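You operate a simulated robot arm through the tools that you are given. There is no shell and no other tool.

You are at the controls of a simulated two-armed robot. One attempt, no reset.

## Task
Pick up the oats carton with one hand, pass it to the other hand and put it on the shelf under the wooden counter. Set down upright: oats carton.

It is judged by the outcome, as a careful person would: the job done as asked, and still so three seconds after it is handed in. It fails if anything else is knocked over, pushed out of place, dropped, spilled or broken.

## Robot
Two 7-joint arms with four-finger grippers on one trunk, on a base that moves. Base frame: it is fixed to the floor where the robot stands at the start and does not move with it; the origin is under the middle of the robot, x ahead of it, y to its left, z up; the surface under the hand at the start is at about z = 850. Lengths are in mm, angles in degrees, forces in N, time in s.
The left shoulder is at the start at [40, 181, 1154], the right one opposite. With the tool pointing down near the work surface each hand reaches from about 320 to 840 mm from the robot's upright axis, wherever it stands, measured 20 degrees to its own side. Places, roughly: shelf under the wooden counter [500, 0, 300]. Payload 3.67 kg a hand.
The TCP of each hand is the grasp point between the finger pads, 28 mm short of the fingertips. In the tool frame z runs along the fingers and y along their closing line. The gripper opens to 112 mm; its body begins 73 mm behind the TCP.
Orientation is that of the tool frame in the base frame, as [roll, pitch, yaw] about the fixed x, y, z axes, in that order (R = Rz(yaw) Ry(pitch) Rx(roll)). With the fingers straight down and closing along the base's y, the tool's x points along the base's -x, its y along +y and its z along -z.

## Interface
- The arms move only by the tool drive_tool. It takes "left_steps", "right_steps" or both (then of equal length, played together; a hand with none holds still); each is a list of rows, each a list of 7 numbers: the gripper command, from -1 (fully open) to 1 (shut), values between in proportion, then the shift along the tool's x, y, z in units of 20 mm (1.0 is 20 mm), then the turn, a rotation vector about the tool's x, y, z in units of 5 degrees (1.0 is 5 degrees). In form: [[hand, tx, ty, tz, rx, ry, rz], ...]. A call has 1 to 20 rows; each row shifts and turns the commanded pose from where the row before left it, along the tool's axes as they then stand. A call with a number of a shift or a turn outside -1 to 1 is refused whole. A row lasts 0.2 s, in which the tool goes at most 50 mm and 8.6 degrees; a call with a longer step from one row to the next is refused whole, and so is a gripper value outside its range. A pose out of reach is approached as far as the arm can. The call stops where the force on the tool passes 40 N (or 10 N more than at its start, if that is more) or the arm is blocked; 0.2 s more then pass. Each finger travels about 72.4 mm/s and halts on what it meets, pressing with about 30 N; the grip force reading is that of the motor and also rises with nothing between the fingers. The clock runs only during rows and for 0.2 s after the last one: add rows that do not move to give the fingers time. It gives the time, the measured TCP pose, the force on the tool (base axes), the opening and the grip force at its end, in the units of the frame above (readings bear some noise), with the torque about the TCP (base axes, N m) and any sound that the robot's microphone picked up.
- Cameras (640 x 400 px; columns grow to the right, rows downward): "scene" is now at [96.3, 33.4, 1360.1]; the picture's right is [0.51, -0.86, 0.00], its down [-0.64, -0.38, -0.66] and it looks along [0.57, 0.34, -0.75] (base axes); focal length 214 px, centre (320, 200). "left" rides on the left gripper at [60, 18, -104] in its tool frame; the picture's right is [-0.29, 0.96, 0.00], its down [-0.80, -0.24, -0.55] and it looks along [-0.53, -0.16, 0.83] (tool axes); focal length 234 px, centre (320, 200). "right" rides on the right gripper at [60, -18, -104] in its tool frame; the picture's right is [0.29, 0.96, 0.00], its down [-0.80, 0.24, -0.55] and it looks along [-0.53, 0.16, 0.83] (tool axes); focal length 234 px, centre (320, 200). There is no depth. A picture from a camera that has moved, and an enlarged one, comes with that camera's place and axes in the base frame and with its lens. The place of the scene camera against the robot may be out by one fixed shift of up to 18 mm in any direction.
- capture(camera): a new picture of that camera. It takes no simulated time.
- lift_body(by): moves the trunk up (or, below 0, down) by that many mm; the arms and the scene camera ride with it, the base frame stays. It gives what a move gives, with no picture.
- roll_base(legs): drives the robot by 1 to 6 legs, each [ahead, left, turn to the left] in mm, mm and degrees, along the robot's own axes; the way and the turn of a leg run together, so that a leg with both is an arc; at most 1500 mm and 180 degrees a leg. The arms and the cameras ride along, it lands a little off, and it stops where it bumps. It gives what a move gives.
- pan_tilt(pan, tilt): turns the head with the scene camera to pan (to the left, within 86 degrees either way) and tilt (down, from -29 to 69), counted from straight ahead of the robot. It gives what a move gives.
- zoom(camera, box): a new picture of the part [left, top, right, bottom] of that camera's present view, enlarged. It takes no simulated time.
- finish_job(): hands the job in; it is judged then, once.

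Nothing tells you exact positions but the pictures and the camera data. Unless the task says otherwise, let go and move clear before handing in.

The tools are called after "Emit:" as name(argument=value, ...) on one line, values as JSON. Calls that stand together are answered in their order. drive_tool: Moves the arms, as the interface text tells. Its arguments: {"type":"object","properties":{"left_steps":{"type":"array"},"right_steps":{"type":"array"}},"required":[]} The other tools are called the same way: lift_body (by) moves the trunk up or down; roll_base (legs) drives the base; pan_tilt (pan, tilt) turns the head that bears the scene camera; capture (camera) takes a picture; zoom (camera, box) takes an enlarged picture of a part of a camera's view; finish_job () hands the job in.

At the start:

```text
clock: 0.0
left_tcp_pos: [400.7, 574.9, 1110.0]
left_tcp_rot: [-179.9, 0.0, -179.9]
left_force: [0.2, -0.6, 0.7]
left_wrist_torque: [0.03, -0.02, -0.01]
left_gripper_width: 112.0
left_grasp_force: 0.2
right_tcp_pos: [422.7, 70.6, 1180.7]
right_tcp_rot: [-180.0, 0.0, -180.0]
right_force: [-0.4, -0.6, -1.4]
right_wrist_torque: [0.01, 0.0, -0.01]
right_gripper_width: 112.1
right_grasp_force: 0.1
trunk travel left (down, up): [-275.0, 239.0]
robot x, y, heading: [-0.4, 1.3, -0.3]
head pan, tilt (commanded): [30.5, 48.4]
```

scene: 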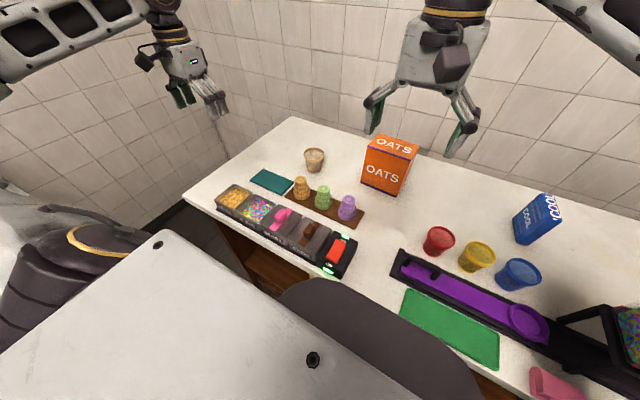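
right: 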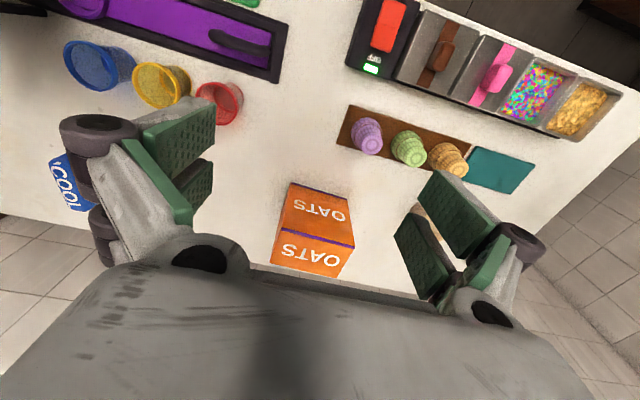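
left: 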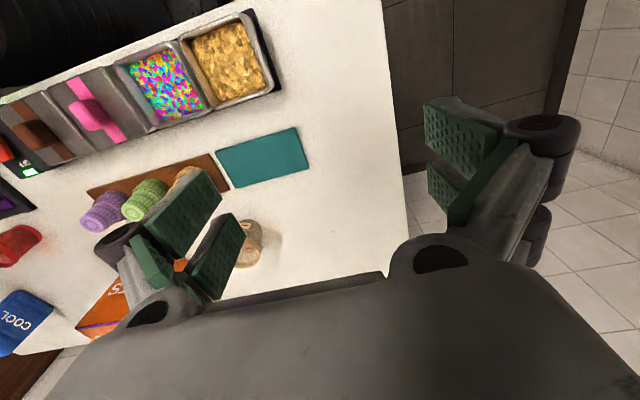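

I see the oats carton (orange) near the far side of the counter, roughly at x≈650, y≈120, with small cups, boxes and an ice-cream-like toppings tray around. First I look closer before moving anything.

Emit:
zoom(camera="scene", box=[280, 100, 480, 225])

Emit:
zoom(camera="right", box=[220, 130, 460, 280])

Emit:
capture(camera="scene")

```text
3.20 times, centred on (380, 162) of scene
camera zoom: at [96.3, 33.4, 1360.1], right [0.51, -0.86, 0.0], down [-0.64, -0.38, -0.66], along [0.57, 0.34, -0.75], focal length 686 px, centre (128, 320)
```

zoom: 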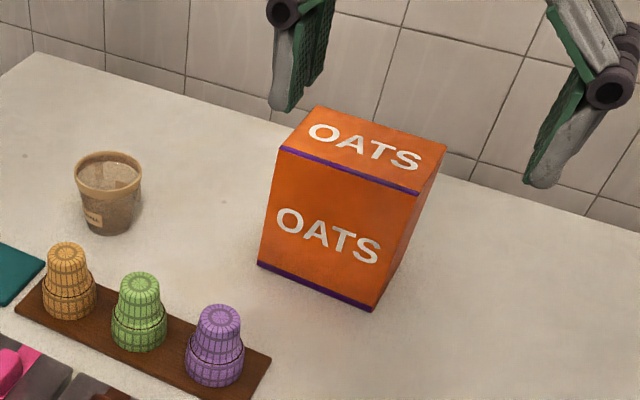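

```text
2.67 times, centred on (340, 205) of right
camera zoom: at [362.5, 51.8, 1284.6], right [-0.29, 0.96, 0.0], down [0.8, 0.24, 0.55], along [0.53, 0.16, -0.83], focal length 624 px, centre (267, 187)
```

zoom: 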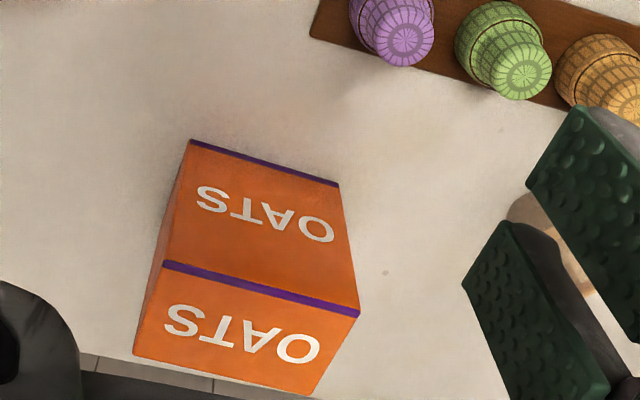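

```text
taken
camera scene: at [96.3, 33.4, 1360.1], right [0.51, -0.86, 0.0], down [-0.64, -0.38, -0.66], along [0.57, 0.34, -0.75], focal length 214 px, centre (320, 200)
```

scene: 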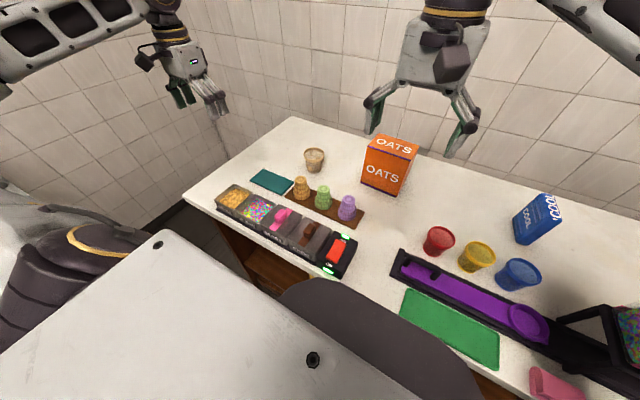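

The carton is about 128 wide (y) × 86 deep (x) × 150 high, centred near (660, 126), turned about -3°. I'll pick it top-down with the right hand, closing across the 86 mm depth, so I first turn the right tool about its axis.

Emit:
drive_tool(right_steps=[[-1, 0, 0, 0, 0, 0, 0.98], [-1, 0, 0, 0, 0, 0, 0.98], [-1, 0, 0, 0, 0, 0, 0.98], [-1, 0, 0, 0, 0, 0, 0.98], [-1, 0, 0, 0, 0, 0, 0.98], [-1, 0, 0, 0, 0, 0, 0.98], [-1, 0, 0, 0, 0, 0, 0.98], [-1, 0, 0, 0, 0, 0, 0.98], [-1, 0, 0, 0, 0, 0, 0.98], [-1, 0, 0, 0, 0, 0, 0.98], [-1, 0, 0, 0, 0, 0, 0.98], [-1, 0, 0, 0, 0, 0, 0.98], [-1, 0, 0, 0, 0, 0, 0.98], [-1, 0, 0, 0, 0, 0, 0.98], [-1, 0, 0, 0, 0, 0, 0.98], [-1, 0, 0, 0, 0, 0, 0.98], [-1, 0, 0, 0, 0, 0, 0.98], [-1, 0, 0, 0, 0, 0, 0.98], [-1, 0, 0, 0, 0, 0, 0.98]])

Emit:
pan_tilt(pan=80, tilt=45)

Emit:
capture(camera="scene")

Emit:
pan_tilt(pan=-80, tilt=45)

Emit:
capture(camera="scene")

Emit:
pan_tilt(pan=5, tilt=35)

Emit:
capture(camera="scene")

Emit:
capture(camera="right")

```text
clock: 4.0
left_tcp_pos: [400.9, 574.0, 1110.8]
left_tcp_rot: [180.0, 0.0, -180.0]
left_force: [0.8, 1.0, -0.4]
left_wrist_torque: [0.01, -0.03, 0.0]
left_gripper_width: 112.0
left_grasp_force: 0.0
right_tcp_pos: [423.3, 71.6, 1181.1]
right_tcp_rot: [-180.0, 0.0, 86.9]
right_force: [-0.2, 0.2, 0.8]
right_wrist_torque: [-0.02, 0.0, -0.02]
right_gripper_width: 112.0
right_grasp_force: 0.0
trunk travel left (down, up): [-275.0, 239.0]
robot x, y, heading: [2.2, 1.2, 0.1]
head pan, tilt (commanded): [30.5, 48.4]
```

```text
clock: 5.2
left_tcp_pos: [400.4, 574.8, 1111.6]
left_tcp_rot: [180.0, -0.1, -179.9]
left_force: [-1.0, -0.5, 0.1]
left_wrist_torque: [0.02, 0.03, -0.02]
left_gripper_width: 112.2
left_grasp_force: 0.1
right_tcp_pos: [423.5, 71.4, 1180.8]
right_tcp_rot: [-179.9, 0.0, 87.0]
right_force: [-1.1, -0.1, -0.6]
right_wrist_torque: [0.02, 0.0, 0.01]
right_gripper_width: 112.2
right_grasp_force: 0.0
trunk travel left (down, up): [-275.0, 239.0]
robot x, y, heading: [-2.2, 0.5, 0.1]
head pan, tilt (commanded): [80.0, 45.0]
```

```text
taken
camera scene: at [42.9, 73.7, 1364.8], right [0.98, -0.17, 0.0], down [-0.12, -0.7, -0.71], along [0.12, 0.7, -0.71], focal length 214 px, centre (320, 200)
```

scene: 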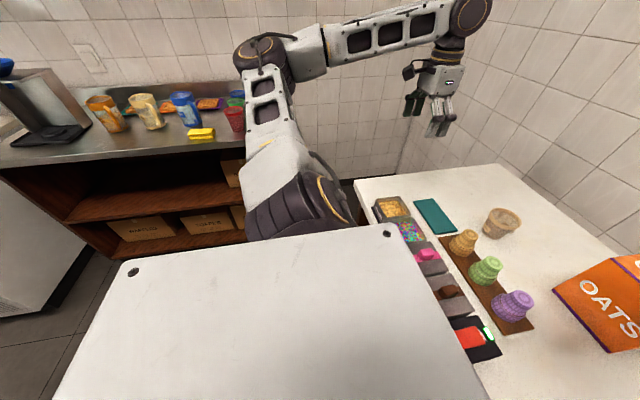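

```text
clock: 7.6
left_tcp_pos: [401.1, 575.6, 1110.6]
left_tcp_rot: [-179.9, 0.0, -179.9]
left_force: [0.6, 0.9, -1.3]
left_wrist_torque: [0.01, -0.03, 0.01]
left_gripper_width: 111.9
left_grasp_force: 0.1
right_tcp_pos: [422.8, 70.2, 1180.8]
right_tcp_rot: [180.0, 0.0, 86.9]
right_force: [1.1, 0.8, -0.1]
right_wrist_torque: [-0.02, 0.0, -0.01]
right_gripper_width: 112.1
right_grasp_force: 0.1
trunk travel left (down, up): [-275.0, 239.0]
robot x, y, heading: [3.6, 0.6, -0.1]
head pan, tilt (commanded): [-80.0, 45.0]
```

```text
taken
camera scene: at [42.9, -86.5, 1364.8], right [-0.98, -0.17, 0.0], down [-0.12, 0.7, -0.71], along [0.12, -0.7, -0.71], focal length 214 px, centre (320, 200)
```

scene: 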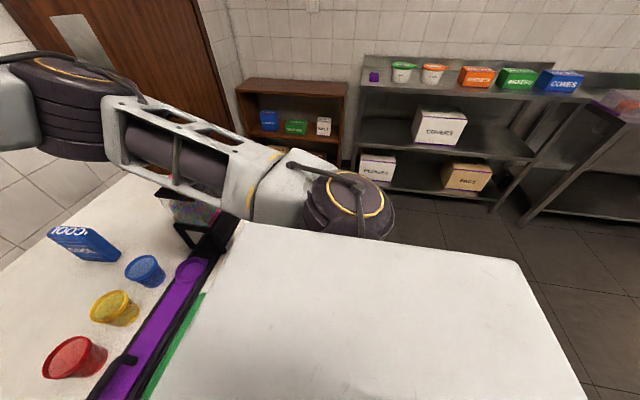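

```text
clock: 9.2
left_tcp_pos: [401.9, 575.7, 1111.0]
left_tcp_rot: [-180.0, 0.0, -179.9]
left_force: [-0.2, 0.5, 1.0]
left_wrist_torque: [0.0, -0.01, 0.01]
left_gripper_width: 111.7
left_grasp_force: 0.0
right_tcp_pos: [423.2, 70.6, 1181.3]
right_tcp_rot: [179.9, 0.0, 86.9]
right_force: [1.1, 0.8, 0.3]
right_wrist_torque: [0.02, -0.01, -0.02]
right_gripper_width: 112.1
right_grasp_force: 0.0
trunk travel left (down, up): [-275.0, 239.0]
robot x, y, heading: [-1.1, -0.9, 0.2]
head pan, tilt (commanded): [5.0, 35.0]
```

```text
taken
camera scene: at [116.5, 1.2, 1379.6], right [0.09, -1.0, 0.0], down [-0.57, -0.05, -0.82], along [0.82, 0.07, -0.57], focal length 214 px, centre (320, 200)
```

scene: 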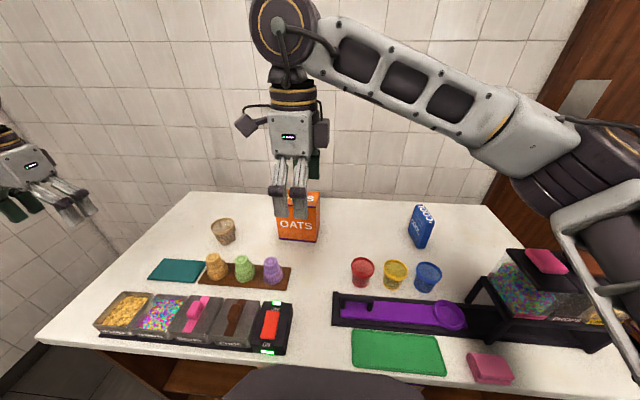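

```text
taken
camera right: at [407.7, 130.6, 1284.8], right [0.97, 0.24, 0.0], down [0.2, -0.81, 0.55], along [0.13, -0.54, -0.83], focal length 234 px, centre (320, 200)
```

right: 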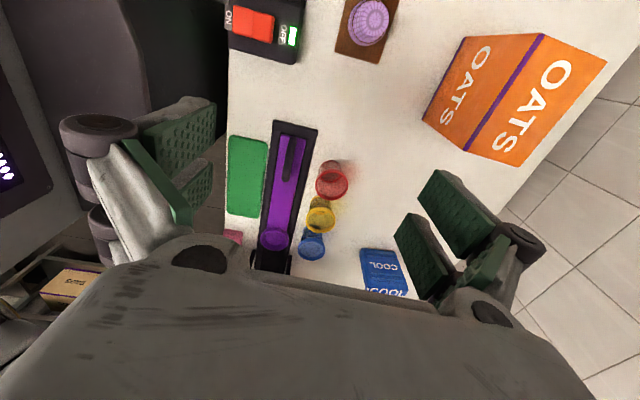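

The right tool is turned; both views agree on the carton's centre near (659, 126) and top at z≈1000. Next I bring the right hand over it, a bit to the right of its middle, and look again.

Emit:
drive_tool(right_steps=[[-1, 0.2086, 0.9715, 0.3, 0, 0, 0], [-1, 0.2086, 0.9715, 0.3, 0, 0, 0], [-1, 0.2086, 0.9715, 0.3, 0, 0, 0], [-1, 0.2086, 0.9715, 0.3, 0, 0, 0], [-1, 0.2086, 0.9715, 0.3, 0, 0, 0], [-1, 0.2086, 0.9715, 0.3, 0, 0, 0], [-1, 0.2086, 0.9715, 0.3, 0, 0, 0], [-1, 0.2086, 0.9715, 0.3, 0, 0, 0], [-1, 0.2086, 0.9715, 0.3, 0, 0, 0], [-1, 0.2086, 0.9715, 0.3, 0, 0, 0], [-1, 0.2086, 0.9715, 0.3, 0, 0, 0], [-1, 0.2086, 0.9715, 0.3, 0, 0, 0], [-1, 0, 0, 0, 0, 0, 0]])

Emit:
capture(camera="right")

Emit:
capture(camera="scene")

```text
clock: 12.0
left_tcp_pos: [400.7, 575.9, 1111.7]
left_tcp_rot: [179.9, 0.0, -179.9]
left_force: [0.9, -0.6, -0.1]
left_wrist_torque: [-0.02, -0.02, -0.01]
left_gripper_width: 112.0
left_grasp_force: 0.1
right_tcp_pos: [657.1, 108.7, 1108.9]
right_tcp_rot: [180.0, -0.1, 86.9]
right_force: [0.2, -0.4, 0.1]
right_wrist_torque: [0.01, 0.02, 0.0]
right_gripper_width: 112.2
right_grasp_force: 0.0
trunk travel left (down, up): [-275.0, 239.0]
robot x, y, heading: [0.5, 3.1, -0.0]
head pan, tilt (commanded): [5.0, 35.0]
```

```text
taken
camera right: at [642.3, 168.0, 1212.9], right [0.97, 0.24, 0.0], down [0.2, -0.81, 0.55], along [0.13, -0.54, -0.83], focal length 234 px, centre (320, 200)
```

right: 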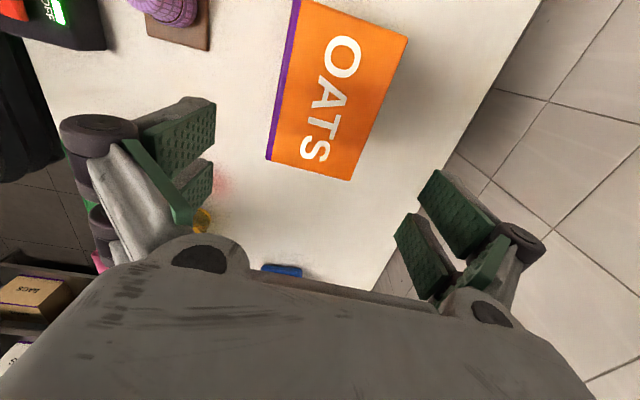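

```text
taken
camera scene: at [116.3, 0.7, 1379.6], right [0.09, -1.0, 0.0], down [-0.57, -0.05, -0.82], along [0.82, 0.07, -0.57], focal length 214 px, centre (320, 200)
```

scene: 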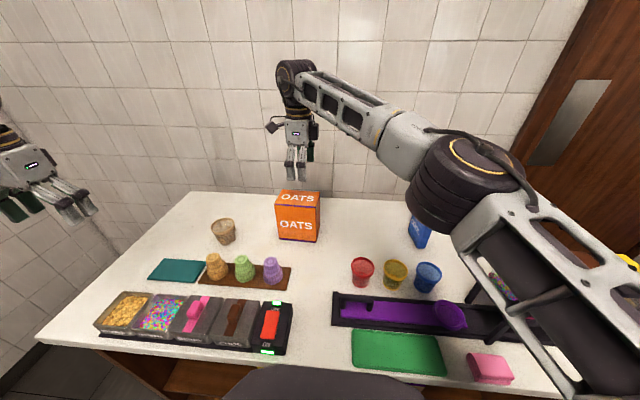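

The hand is lined up over the carton with about 13 mm to spare on each side. I lower it straight down so the pads straddle the top 50 mm of the carton.

Emit:
drive_tool(right_steps=[[-1, 0, 0.07, 0.67, 0, 0, 0], [-1, 0, 0, 0.67, 0, 0, 0], [-1, 0, 0, 0.67, 0, 0, 0], [-1, 0, 0, 0.67, 0, 0, 0], [-1, 0, 0, 0.67, 0, 0, 0], [-1, 0, 0, 0.67, 0, 0, 0], [-1, 0, 0, 0.67, 0, 0, 0], [-1, 0, 0, 0.67, 0, 0, 0], [-1, 0, 0, 0.67, 0, 0, 0], [-1, 0, 0, 0.67, 0, 0, 0], [-1, 0, 0, 0, 0, 0, 0]])

Emit:
capture(camera="right")

Emit:
zoom(camera="scene", box=[200, 80, 400, 260])

```text
clock: 14.4
left_tcp_pos: [401.7, 576.0, 1110.7]
left_tcp_rot: [-179.9, 0.0, -179.9]
left_force: [-0.6, -0.8, 0.3]
left_wrist_torque: [-0.01, -0.01, 0.05]
left_gripper_width: 112.0
left_grasp_force: 0.1
right_tcp_pos: [659.2, 107.8, 974.3]
right_tcp_rot: [180.0, 0.0, 87.0]
right_force: [0.1, -0.5, -0.2]
right_wrist_torque: [0.0, 0.01, 0.03]
right_gripper_width: 112.1
right_grasp_force: 0.1
trunk travel left (down, up): [-275.0, 239.0]
robot x, y, heading: [-1.7, 0.8, -0.6]
head pan, tilt (commanded): [5.0, 35.0]
```

```text
taken
camera right: at [644.0, 168.1, 1077.8], right [0.97, 0.24, 0.0], down [0.2, -0.81, 0.55], along [0.13, -0.54, -0.83], focal length 234 px, centre (320, 200)
```

right: 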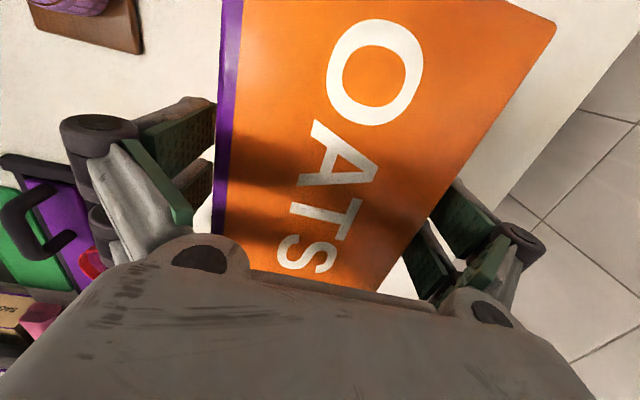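

```text
2.22 times, centred on (300, 170) of scene
camera zoom: at [116.3, 1.4, 1379.6], right [0.09, -1.0, 0.0], down [-0.57, -0.05, -0.82], along [0.82, 0.07, -0.57], focal length 477 px, centre (364, 267)
```

zoom: 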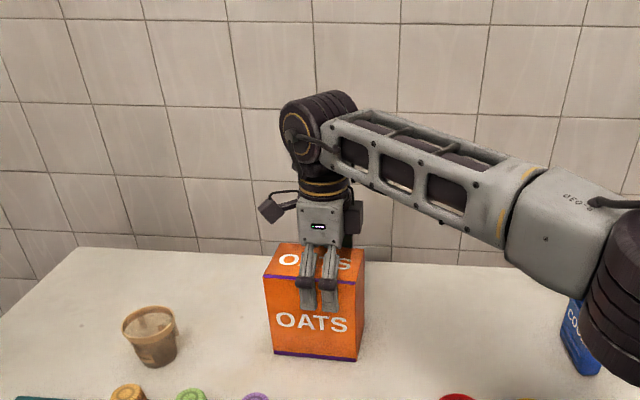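

The fingers straddle the carton cleanly with no contact. I close the gripper and wait for it to settle.

Emit:
drive_tool(right_steps=[[1, 0, 0, 0, 0, 0, 0], [1, 0, 0, 0, 0, 0, 0], [1, 0, 0, 0, 0, 0, 0], [1, 0, 0, 0, 0, 0, 0], [1, 0, 0, 0, 0, 0, 0]])

Emit:
capture(camera="right")

```text
clock: 15.6
left_tcp_pos: [401.5, 574.9, 1110.5]
left_tcp_rot: [180.0, 0.1, -179.8]
left_force: [0.1, -0.9, -1.4]
left_wrist_torque: [0.01, 0.02, 0.0]
left_gripper_width: 112.0
left_grasp_force: 0.0
right_tcp_pos: [660.0, 108.5, 974.7]
right_tcp_rot: [-180.0, 0.0, 86.9]
right_force: [-1.9, -0.4, 0.3]
right_wrist_torque: [0.11, 0.47, 0.09]
right_gripper_width: 90.0
right_grasp_force: 29.7
trunk travel left (down, up): [-275.0, 239.0]
robot x, y, heading: [-1.3, 1.8, 0.1]
head pan, tilt (commanded): [5.0, 35.0]
```

```text
taken
camera right: at [644.0, 168.1, 1078.1], right [0.97, 0.24, 0.0], down [0.2, -0.81, 0.55], along [0.13, -0.54, -0.83], focal length 234 px, centre (320, 200)
```

right: 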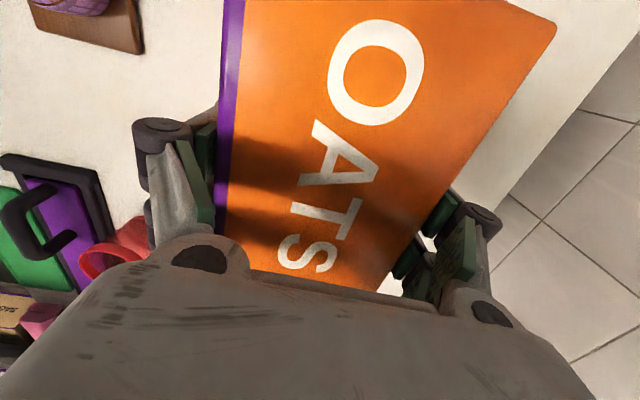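

It's gripped (90 mm across, ~30 N). I lift it gently and check that it hangs level.

Emit:
drive_tool(right_steps=[[1, 0, 0, -0.2, 0, 0, 0], [1, 0, 0, -0.4, 0, 0, 0], [1, 0, 0, -0.5, 0, 0, 0], [1, 0, 0, -0.5, 0, 0, 0], [1, 0, 0, -0.5, 0, 0, 0], [1, 0, 0, -0.5, 0, 0, 0], [1, 0, 0, -0.5, 0, 0, 0], [1, 0, 0, -0.5, 0, 0, 0], [1, 0, 0, -0.5, 0, 0, 0], [1, 0, 0, -0.4, 0, 0, 0], [1, 0, 0, -0.2, 0, 0, 0], [1, 0, 0, 0, 0, 0, 0]])

Emit:
capture(camera="right")

Emit:
capture(camera="scene")

```text
clock: 18.2
left_tcp_pos: [401.8, 574.6, 1110.9]
left_tcp_rot: [-180.0, -0.1, -179.9]
left_force: [-0.4, -0.1, 0.3]
left_wrist_torque: [-0.05, -0.02, 0.0]
left_gripper_width: 111.8
left_grasp_force: 0.1
right_tcp_pos: [659.9, 109.2, 1068.7]
right_tcp_rot: [180.0, 0.1, 86.9]
right_force: [-1.0, 0.5, -4.9]
right_wrist_torque: [-0.1, 0.0, 0.03]
right_gripper_width: 90.2
right_grasp_force: 30.1
trunk travel left (down, up): [-275.0, 239.0]
robot x, y, heading: [1.7, -1.9, 0.0]
head pan, tilt (commanded): [5.0, 35.0]
```

```text
taken
camera right: at [644.8, 168.5, 1172.2], right [0.97, 0.24, 0.0], down [0.2, -0.81, 0.55], along [0.13, -0.54, -0.83], focal length 234 px, centre (320, 200)
```

right: 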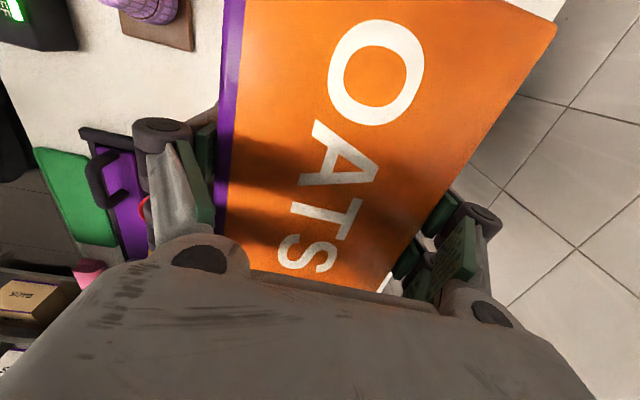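

```text
taken
camera scene: at [117.1, 1.4, 1379.5], right [0.09, -1.0, 0.0], down [-0.57, -0.05, -0.82], along [0.82, 0.07, -0.57], focal length 214 px, centre (320, 200)
```

scene: 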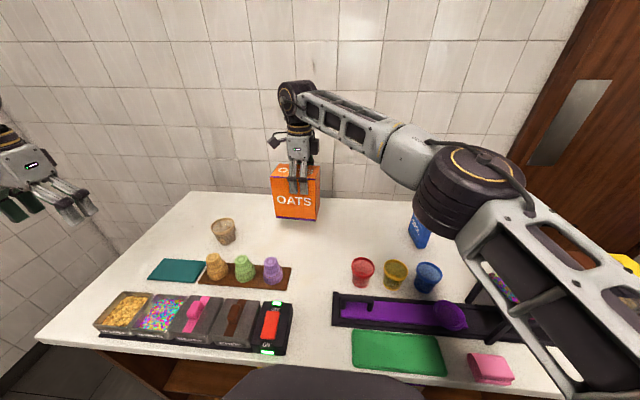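

The carton hangs level (about 0.5 kg). I raise it clear of everything on the counter, and look to both sides and back to see whether the floor behind is free for backing off.

Emit:
drive_tool(right_steps=[[1, 0, 0, -0.4, 0, 0, 0], [1, 0, 0, -0.6, 0, 0, 0], [1, 0, 0, -0.6, 0, 0, 0], [1, 0, 0, -0.6, 0, 0, 0], [1, 0, 0, -0.6, 0, 0, 0], [1, 0, 0, -0.6, 0, 0, 0], [1, 0, 0, -0.4, 0, 0, 0], [1, 0, 0, 0, 0, 0, 0]])

Emit:
pan_tilt(pan=86, tilt=20)

Emit:
capture(camera="scene")

Emit:
pan_tilt(pan=-86, tilt=20)

Emit:
capture(camera="scene")

Emit:
pan_tilt(pan=0, tilt=60)

Emit:
capture(camera="scene")

```text
clock: 20.0
left_tcp_pos: [401.3, 574.6, 1109.8]
left_tcp_rot: [-179.9, -0.1, -179.9]
left_force: [0.3, 0.8, 0.2]
left_wrist_torque: [0.0, 0.0, 0.03]
left_gripper_width: 112.1
left_grasp_force: 0.0
right_tcp_pos: [662.0, 108.8, 1144.5]
right_tcp_rot: [-179.9, 0.0, 86.9]
right_force: [0.7, -0.4, -4.4]
right_wrist_torque: [-0.08, -0.01, 0.01]
right_gripper_width: 90.0
right_grasp_force: 30.2
trunk travel left (down, up): [-275.0, 239.0]
robot x, y, heading: [-0.6, 3.8, -0.3]
head pan, tilt (commanded): [5.0, 35.0]
```

```text
clock: 21.6
left_tcp_pos: [401.9, 575.5, 1109.7]
left_tcp_rot: [180.0, -0.1, -179.9]
left_force: [0.9, -0.3, -0.3]
left_wrist_torque: [-0.02, -0.01, 0.0]
left_gripper_width: 112.1
left_grasp_force: 0.1
right_tcp_pos: [660.3, 107.2, 1144.3]
right_tcp_rot: [-180.0, 0.0, 86.9]
right_force: [0.5, 0.9, -4.9]
right_wrist_torque: [-0.1, 0.04, -0.01]
right_gripper_width: 89.8
right_grasp_force: 29.9
trunk travel left (down, up): [-275.0, 239.0]
robot x, y, heading: [1.0, 1.8, -0.1]
head pan, tilt (commanded): [85.9, 20.0]
```

```text
taken
camera scene: at [36.0, 86.6, 1403.4], right [1.0, -0.07, 0.0], down [-0.03, -0.34, -0.94], along [0.07, 0.94, -0.34], focal length 214 px, centre (320, 200)
```

scene: 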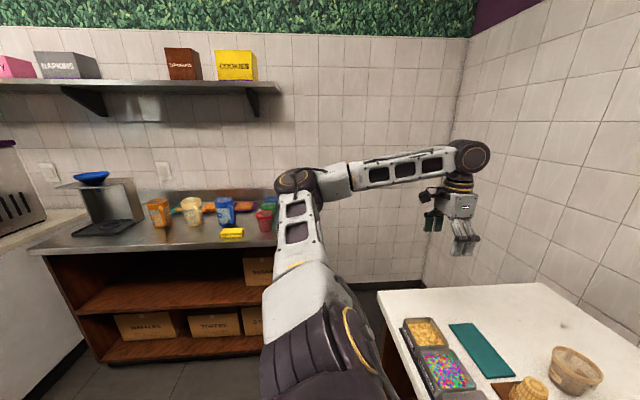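

```text
clock: 24.2
left_tcp_pos: [400.7, 575.0, 1110.2]
left_tcp_rot: [-180.0, -0.1, -179.8]
left_force: [-0.4, 0.3, -0.3]
left_wrist_torque: [-0.02, -0.01, 0.01]
left_gripper_width: 111.8
left_grasp_force: 0.0
right_tcp_pos: [660.9, 109.6, 1144.3]
right_tcp_rot: [-179.9, 0.0, 87.0]
right_force: [-0.7, -0.1, -5.2]
right_wrist_torque: [-0.11, 0.01, 0.0]
right_gripper_width: 89.9
right_grasp_force: 30.0
trunk travel left (down, up): [-275.0, 239.0]
robot x, y, heading: [-1.0, -0.9, 0.4]
head pan, tilt (commanded): [-85.9, 20.0]
```

```text
taken
camera scene: at [35.9, -99.1, 1403.5], right [-1.0, -0.07, 0.0], down [-0.03, 0.34, -0.94], along [0.07, -0.94, -0.34], focal length 214 px, centre (320, 200)
```

scene: 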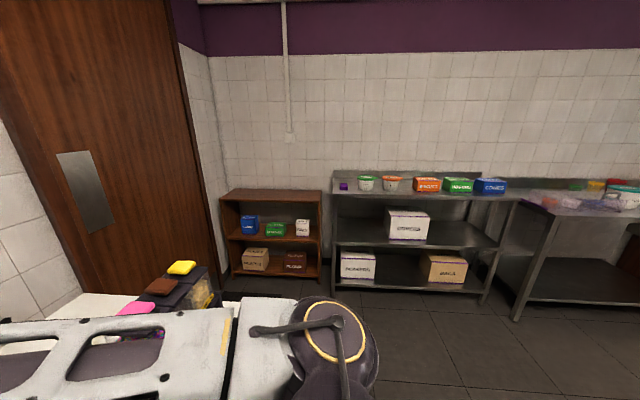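

```text
clock: 25.8
left_tcp_pos: [401.6, 575.5, 1110.6]
left_tcp_rot: [179.9, -0.1, -179.9]
left_force: [1.0, 0.1, 0.0]
left_wrist_torque: [-0.03, 0.02, 0.02]
left_gripper_width: 112.0
left_grasp_force: 0.1
right_tcp_pos: [660.8, 108.0, 1144.2]
right_tcp_rot: [-180.0, 0.0, 86.9]
right_force: [0.1, -0.9, -5.1]
right_wrist_torque: [-0.11, 0.01, -0.02]
right_gripper_width: 89.5
right_grasp_force: 30.0
trunk travel left (down, up): [-275.0, 239.0]
robot x, y, heading: [-0.1, 0.8, -0.1]
head pan, tilt (commanded): [0.0, 60.0]
```

```text
taken
camera scene: at [96.0, -6.3, 1345.3], right [0.0, -1.0, 0.0], down [-0.87, 0.0, -0.5], along [0.5, 0.0, -0.87], focal length 214 px, centre (320, 200)
```

scene: 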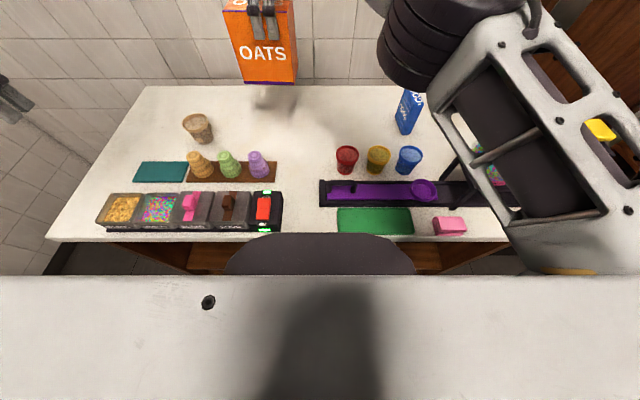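

The floor behind looks clear as far as I can see (side counters are far off), and the carton's underside is now well above everything. I back the robot off 600 mm so the hand-over and the shelf work are in free space.

Emit:
roll_base(legs=[[-600, 0, 0]])

Emit:
pan_tilt(pan=0, tilt=45)

Emit:
capture(camera="scene")

Emit:
capture(camera="left")

Emit:
capture(camera="right")

```text
clock: 29.3
left_tcp_pos: [-199.8, 576.4, 1109.3]
left_tcp_rot: [-179.9, -0.2, -179.9]
left_force: [0.2, -0.5, -0.1]
left_wrist_torque: [-0.01, -0.03, 0.03]
left_gripper_width: 112.1
left_grasp_force: 0.1
right_tcp_pos: [58.5, 109.2, 1143.6]
right_tcp_rot: [179.9, 0.0, 86.8]
right_force: [0.1, 0.3, -5.0]
right_wrist_torque: [-0.09, -0.01, -0.03]
right_gripper_width: 89.9
right_grasp_force: 30.1
trunk travel left (down, up): [-275.0, 239.0]
robot x, y, heading: [-599.9, 0.1, 0.1]
head pan, tilt (commanded): [0.0, 60.0]
```

```text
clock: 30.0
left_tcp_pos: [-200.0, 576.1, 1108.9]
left_tcp_rot: [179.9, -0.1, -179.9]
left_force: [0.0, 0.3, -0.2]
left_wrist_torque: [0.0, 0.0, -0.04]
left_gripper_width: 112.2
left_grasp_force: 0.1
right_tcp_pos: [58.5, 110.2, 1145.2]
right_tcp_rot: [-179.9, 0.0, 87.1]
right_force: [1.2, -0.4, -5.7]
right_wrist_torque: [-0.08, 0.02, -0.01]
right_gripper_width: 89.9
right_grasp_force: 30.1
trunk travel left (down, up): [-275.0, 239.0]
robot x, y, heading: [-602.5, -0.8, -0.0]
head pan, tilt (commanded): [0.0, 45.0]
```

```text
taken
camera scene: at [-490.7, -6.5, 1364.7], right [0.0, -1.0, 0.0], down [-0.71, 0.0, -0.71], along [0.71, 0.0, -0.71], focal length 214 px, centre (320, 200)
```

scene: 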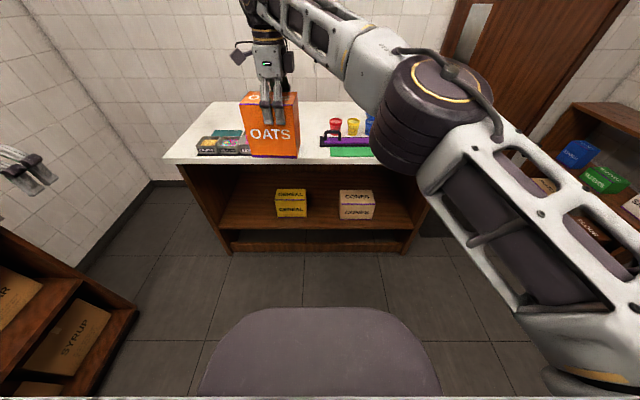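

```text
taken
camera left: at [-259.1, 593.3, 1215.0], right [0.29, 0.96, 0.0], down [0.8, -0.24, 0.55], along [0.53, -0.16, -0.83], focal length 234 px, centre (320, 200)
```

left: 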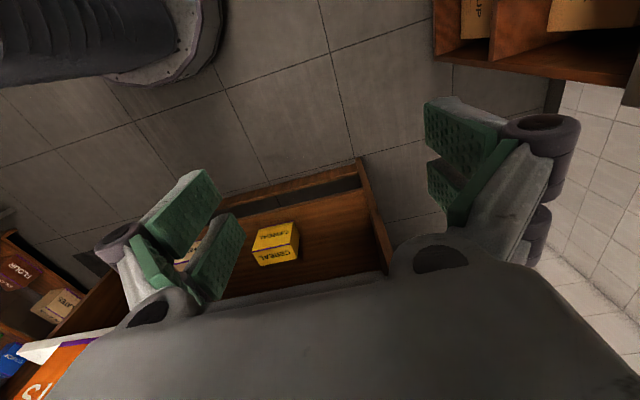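

```text
taken
camera right: at [43.8, 168.8, 1248.1], right [0.97, 0.24, 0.0], down [0.2, -0.81, 0.55], along [0.13, -0.54, -0.83], focal length 234 px, centre (320, 200)
```

right: 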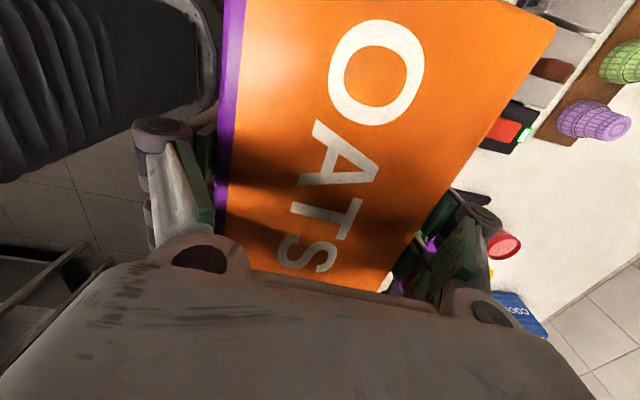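

Now I see the shelf under the counter, with a yellow "CEREAL" box and a tan box on it. I zoom in to measure the shelf level, edges and the free space.

Emit:
zoom(camera="scene", box=[170, 140, 450, 260])

Emit:
pan_tilt(pan=0, tilt=30)

Emit:
capture(camera="scene")

```text
2.29 times, centred on (310, 200) of scene
camera zoom: at [-490.7, -6.5, 1364.7], right [0.0, -1.0, 0.0], down [-0.71, 0.0, -0.71], along [0.71, 0.0, -0.71], focal length 490 px, centre (343, 200)
```

zoom: 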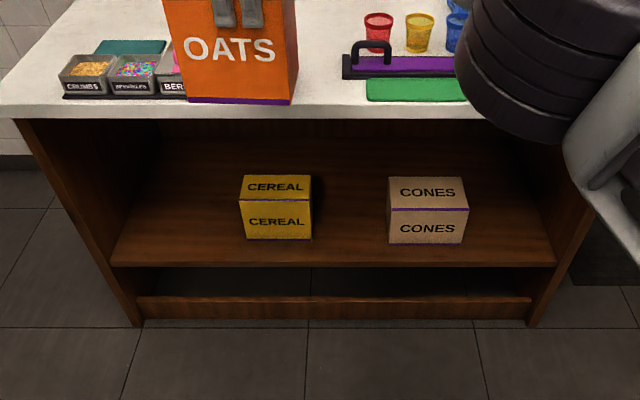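

```text
clock: 30.8
left_tcp_pos: [-199.2, 575.7, 1111.3]
left_tcp_rot: [-180.0, -0.1, -179.9]
left_force: [-0.6, 0.1, 0.0]
left_wrist_torque: [0.0, 0.0, 0.0]
left_gripper_width: 112.2
left_grasp_force: 0.0
right_tcp_pos: [59.3, 108.9, 1144.5]
right_tcp_rot: [180.0, 0.0, 86.9]
right_force: [-0.7, 0.1, -4.6]
right_wrist_torque: [-0.08, -0.02, 0.0]
right_gripper_width: 89.9
right_grasp_force: 30.2
trunk travel left (down, up): [-275.0, 239.0]
robot x, y, heading: [-601.7, -3.0, 0.3]
head pan, tilt (commanded): [0.0, 30.0]
```

```text
taken
camera scene: at [-481.5, -6.5, 1387.3], right [0.0, -1.0, 0.0], down [-0.5, 0.0, -0.87], along [0.87, 0.0, -0.5], focal length 214 px, centre (320, 200)
```

scene: 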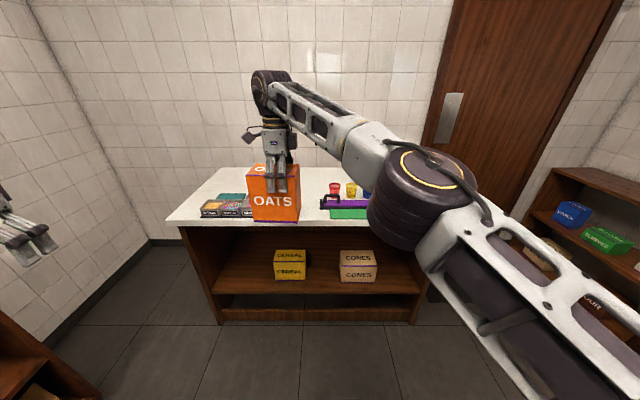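

The shelf top is near z≈300–310 with its front edge at x≈330; there's about 335 mm free left of the CEREAL box (y≈265…600). Now I turn the carton with the right hand and bring it in front of the robot, while the left hand turns to point forward-right and 30° down for taking it.

Emit:
drive_tool(right_steps=[[1, 0, 0, 0, 0, 0, -0.97], [1, 0, 0, 0, 0, 0, -0.97], [1, 0, 0, 0, 0, 0, -0.97], [1, 0, 0, 0, 0, 0, -0.97], [1, 0, 0, 0, 0, 0, -0.97], [1, 0, 0, 0, 0, 0, -0.97], [1, 0, 0, 0, 0, 0, -0.97], [1, 0, 0, 0, 0, 0, -0.97], [1, 0, 0, 0, 0, 0, -0.97], [1, 0, 0, 0, 0, 0, -0.97], [1, 0, 0, 0, 0, 0, -0.97], [1, 0, 0, 0, 0, 0, -0.97], [1, 0, 0, 0, 0, 0, -0.97], [1, -0.03, -0.886, 0.457, 0, 0, 0], [1, -0.03, -0.886, 0.457, 0, 0, 0], [1, -0.03, -0.886, 0.457, 0, 0, 0], [1, -0.03, -0.886, 0.457, 0, 0, 0], [1, -0.03, -0.886, 0.457, 0, 0, 0], [1, -0.03, -0.886, 0.457, 0, 0, 0], [1, -0.03, -0.886, 0.457, 0, 0, 0]], left_steps=[[-1, 0, 0, 0, 0, 0, 1], [-1, 0, 0, 0, 0, 0, 1], [-1, 0, 0, 0, 0, 0, 1], [-1, 0, 0, 0, 0, 0, 1], [-1, 0, 0, 0, 0, 0, 1], [-1, 0, 0, 0, 0, 0, 1], [-1, 0, 0, 0, 0, -1, 0], [-1, 0, 0, 0, 0, -1, 0], [-1, 0, 0, 0, 0, -1, 0], [-1, 0, 0, 0, 0, -1, 0], [-1, 0, 0, 0, 0, -1, 0], [-1, 0, 0, 0, 0, -1, 0], [-1, 0, 0, 0, 0, -1, 0], [-1, 0, 0, 0, 0, -1, 0], [-1, 0, 0, 0, 0, -1, 0], [-1, 0, 0, 0, 0, -1, 0], [-1, 0, 0, 0, 0, -1, 0], [-1, 0, 0, 0, 0, -1, 0], [-1, 0, 0, 0, 0, 0, 0], [-1, 0, 0, 0, 0, 0, 0]])

Emit:
capture(camera="scene")

Emit:
capture(camera="left")

Emit:
capture(camera="right")

```text
clock: 35.0
left_tcp_pos: [-199.6, 573.3, 1109.9]
left_tcp_rot: [179.9, 60.1, 150.0]
left_force: [0.6, -0.4, -0.5]
left_wrist_torque: [0.05, -0.01, 0.0]
left_gripper_width: 112.0
left_grasp_force: 0.1
right_tcp_pos: [1.3, -1.3, 1081.2]
right_tcp_rot: [-180.0, -0.1, 149.9]
right_force: [-0.3, 0.5, -4.7]
right_wrist_torque: [-0.06, -0.04, 0.04]
right_gripper_width: 89.9
right_grasp_force: 30.2
trunk travel left (down, up): [-275.0, 239.0]
robot x, y, heading: [-601.3, 2.5, 0.3]
head pan, tilt (commanded): [0.0, 30.0]
```

```text
taken
camera scene: at [-481.8, -7.5, 1387.4], right [0.0, -1.0, 0.0], down [-0.5, 0.0, -0.87], along [0.87, 0.0, -0.5], focal length 214 px, centre (320, 200)
```

scene: 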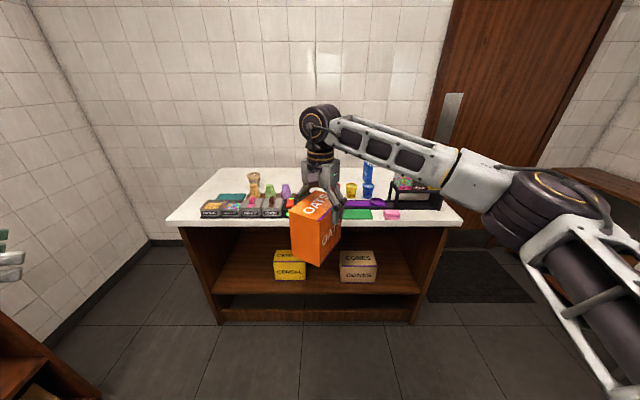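

```text
taken
camera left: at [-294.6, 649.5, 1111.5], right [0.6, 0.76, 0.25], down [-0.19, -0.17, 0.97], along [0.78, -0.63, 0.04], focal length 234 px, centre (320, 200)
```

left: 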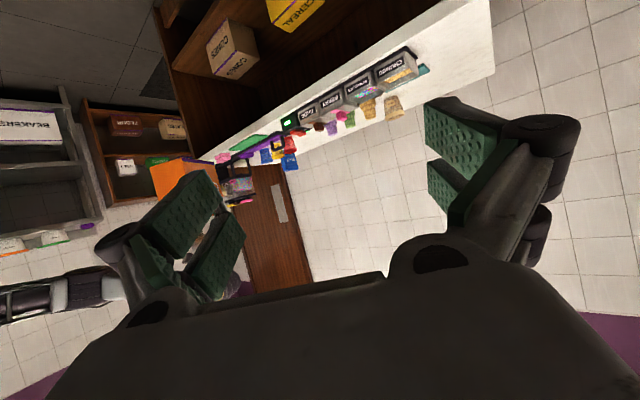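

```text
taken
camera right: at [-60.6, 11.6, 1184.9], right [0.23, 0.97, 0.0], down [0.81, -0.19, 0.55], along [0.54, -0.13, -0.83], focal length 234 px, centre (320, 200)
```

right: 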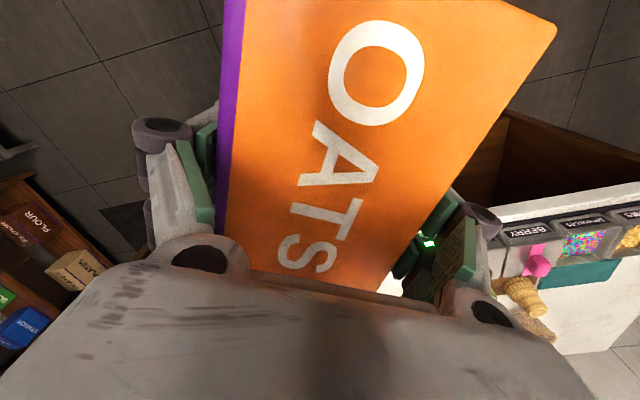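

The carton hangs level at (0, 0, 1080), and the left hand points forward-right, 30° down. Next I bring the left hand to a waiting spot about 140 mm short of its grasp, in line with the carton's near end.

Emit:
drive_tool(left_steps=[[-1, -0.3037, -0.9925, 0.673, 0, 0, 0], [-1, -0.3037, -0.9925, 0.673, 0, 0, 0], [-1, -0.3037, -0.9925, 0.673, 0, 0, 0], [-1, -0.3037, -0.9925, 0.673, 0, 0, 0], [-1, -0.3037, -0.9925, 0.673, 0, 0, 0], [-1, -0.3037, -0.9925, 0.673, 0, 0, 0], [-1, -0.3037, -0.9925, 0.673, 0, 0, 0], [-1, -0.3037, -0.9925, 0.673, 0, 0, 0], [-1, -0.3037, -0.9925, 0.673, 0, 0, 0], [-1, -0.3037, -0.9925, 0.673, 0, 0, 0], [-1, -0.3037, -0.9925, 0.673, 0, 0, 0], [-1, -0.3037, -0.9925, 0.673, 0, 0, 0], [-1, -0.3037, -0.9925, 0.673, 0, 0, 0], [-1, -0.3037, -0.9925, 0.673, 0, 0, 0], [-1, -0.3037, -0.9925, 0.673, 0, 0, 0], [-1, -0.3037, -0.9925, 0.673, 0, 0, 0], [-1, -0.3037, -0.9925, 0.673, 0, 0, 0], [-1, -0.3037, -0.9925, 0.673, 0, 0, 0], [-1, -0.3037, -0.9925, 0.673, 0, 0, 0], [-1, -0.3037, -0.9925, 0.673, 0, 0, 0]])

Emit:
capture(camera="scene")

Emit:
capture(camera="left")

Emit:
capture(camera="right")

```text
clock: 39.2
left_tcp_pos: [-96.4, 107.4, 1092.4]
left_tcp_rot: [-180.0, 60.0, 150.3]
left_force: [-0.5, -0.7, -0.4]
left_wrist_torque: [0.01, 0.05, 0.0]
left_gripper_width: 111.9
left_grasp_force: 0.1
left hand out of reach, approached as far as the arm can: row 10, 11, 12, 13, 14, 15
right_tcp_pos: [0.3, -1.1, 1080.6]
right_tcp_rot: [180.0, -0.1, 150.0]
right_force: [-0.2, -0.4, -5.4]
right_wrist_torque: [-0.01, -0.06, 0.01]
right_gripper_width: 89.8
right_grasp_force: 30.1
trunk travel left (down, up): [-275.0, 239.0]
robot x, y, heading: [-605.1, -4.8, 0.3]
head pan, tilt (commanded): [0.0, 30.0]
```

```text
taken
camera scene: at [-480.9, -7.7, 1387.3], right [0.0, -1.0, 0.0], down [-0.5, 0.0, -0.87], along [0.87, 0.0, -0.5], focal length 214 px, centre (320, 200)
```

scene: 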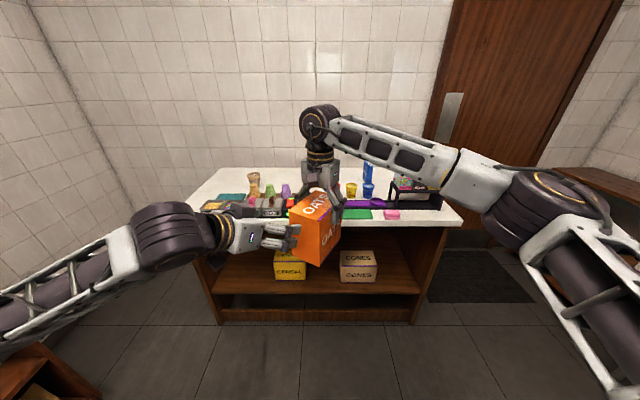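

```text
taken
camera left: at [-190.8, 182.8, 1093.0], right [0.6, 0.76, 0.25], down [-0.19, -0.17, 0.97], along [0.78, -0.63, 0.04], focal length 234 px, centre (320, 200)
```

left: 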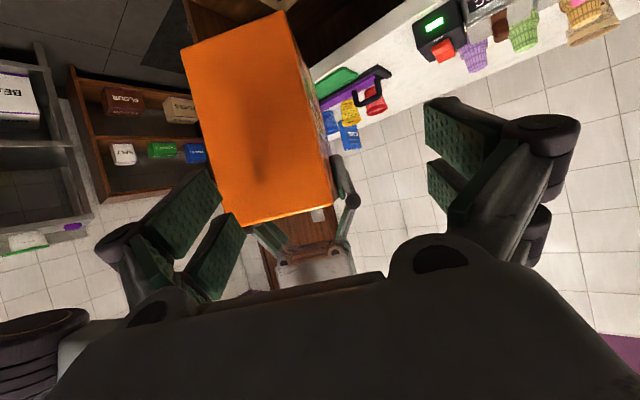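

```text
taken
camera right: at [-59.8, 11.8, 1184.5], right [0.23, 0.97, 0.0], down [0.81, -0.19, 0.55], along [0.54, -0.13, -0.83], focal length 234 px, centre (320, 200)
```

right: 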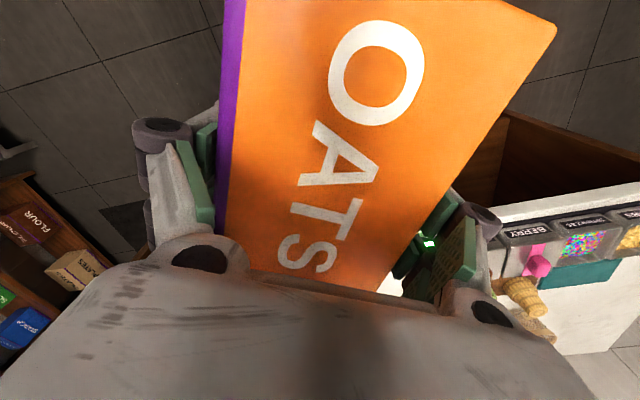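

The left arm ran short of reach partway and ended about 45 mm off to the side of the line, still clear of the carton. I shift it sideways along its closing line to centre on the carton's near end.

Emit:
drive_tool(left_steps=[[-1, 0, -0.75, 0, 0, 0, 0], [-1, 0, -0.75, 0, 0, 0, 0], [-1, 0, -0.75, 0, 0, 0, 0], [-1, 0, 0, 0, 0, 0, 0]])

Emit:
capture(camera="scene")

Emit:
capture(camera="left")

```text
clock: 40.2
left_tcp_pos: [-114.8, 67.7, 1093.4]
left_tcp_rot: [-179.8, 59.9, 150.2]
left_force: [1.0, 0.2, -0.7]
left_wrist_torque: [0.01, 0.0, -0.01]
left_gripper_width: 111.9
left_grasp_force: 0.1
left hand out of reach, approached as far as the arm can: row 3
right_tcp_pos: [0.5, 0.3, 1080.1]
right_tcp_rot: [-179.9, -0.1, 150.0]
right_force: [0.4, -0.5, -4.5]
right_wrist_torque: [-0.05, -0.09, 0.01]
right_gripper_width: 89.9
right_grasp_force: 30.3
trunk travel left (down, up): [-275.0, 239.0]
robot x, y, heading: [-602.9, 1.5, -0.1]
head pan, tilt (commanded): [0.0, 30.0]
```

```text
taken
camera scene: at [-481.6, -6.5, 1387.3], right [0.0, -1.0, 0.0], down [-0.5, 0.0, -0.87], along [0.87, 0.0, -0.5], focal length 214 px, centre (320, 200)
```

scene: 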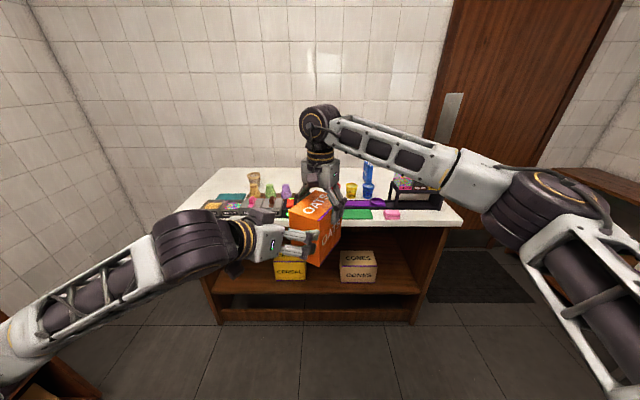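

```text
taken
camera left: at [-210.0, 143.5, 1093.0], right [0.6, 0.76, 0.25], down [-0.19, -0.17, 0.97], along [0.78, -0.63, 0.04], focal length 234 px, centre (320, 200)
```

left: 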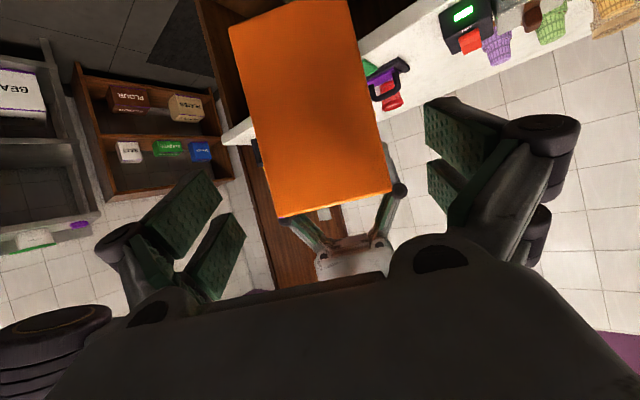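

The left hand is now in line with the carton, about 32 mm high. I lower it onto the approach line and check the reading before going in.

Emit:
drive_tool(left_steps=[[-1, 0.462, -0.07, 0.267, 0, 0, 0], [-1, 0.462, 0, 0.267, 0, 0, 0], [-1, 0.462, 0, 0.267, 0, 0, 0], [-1, 0, 0, 0, 0, 0, 0]])

Emit:
capture(camera="left")

```text
clock: 41.2
left_tcp_pos: [-113.1, 66.5, 1059.9]
left_tcp_rot: [180.0, 59.8, 150.1]
left_force: [0.5, -0.2, 0.6]
left_wrist_torque: [0.03, 0.02, 0.0]
left_gripper_width: 112.2
left_grasp_force: 0.1
left hand out of reach, approached as far as the arm can: row 3
right_tcp_pos: [1.0, -0.3, 1080.9]
right_tcp_rot: [-179.9, 0.0, 150.0]
right_force: [-0.4, 1.4, -5.0]
right_wrist_torque: [-0.04, -0.08, -0.01]
right_gripper_width: 89.8
right_grasp_force: 30.7
trunk travel left (down, up): [-275.0, 239.0]
robot x, y, heading: [-601.4, -1.7, 0.0]
head pan, tilt (commanded): [0.0, 30.0]
```

```text
taken
camera left: at [-206.8, 141.3, 1061.4], right [0.6, 0.76, 0.25], down [-0.19, -0.17, 0.97], along [0.78, -0.63, 0.04], focal length 234 px, centre (320, 200)
```

left: 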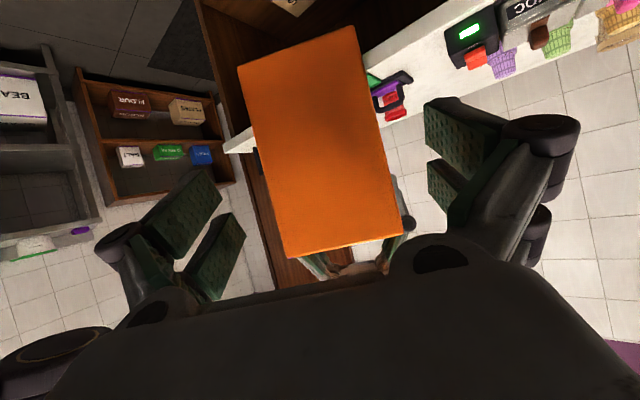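

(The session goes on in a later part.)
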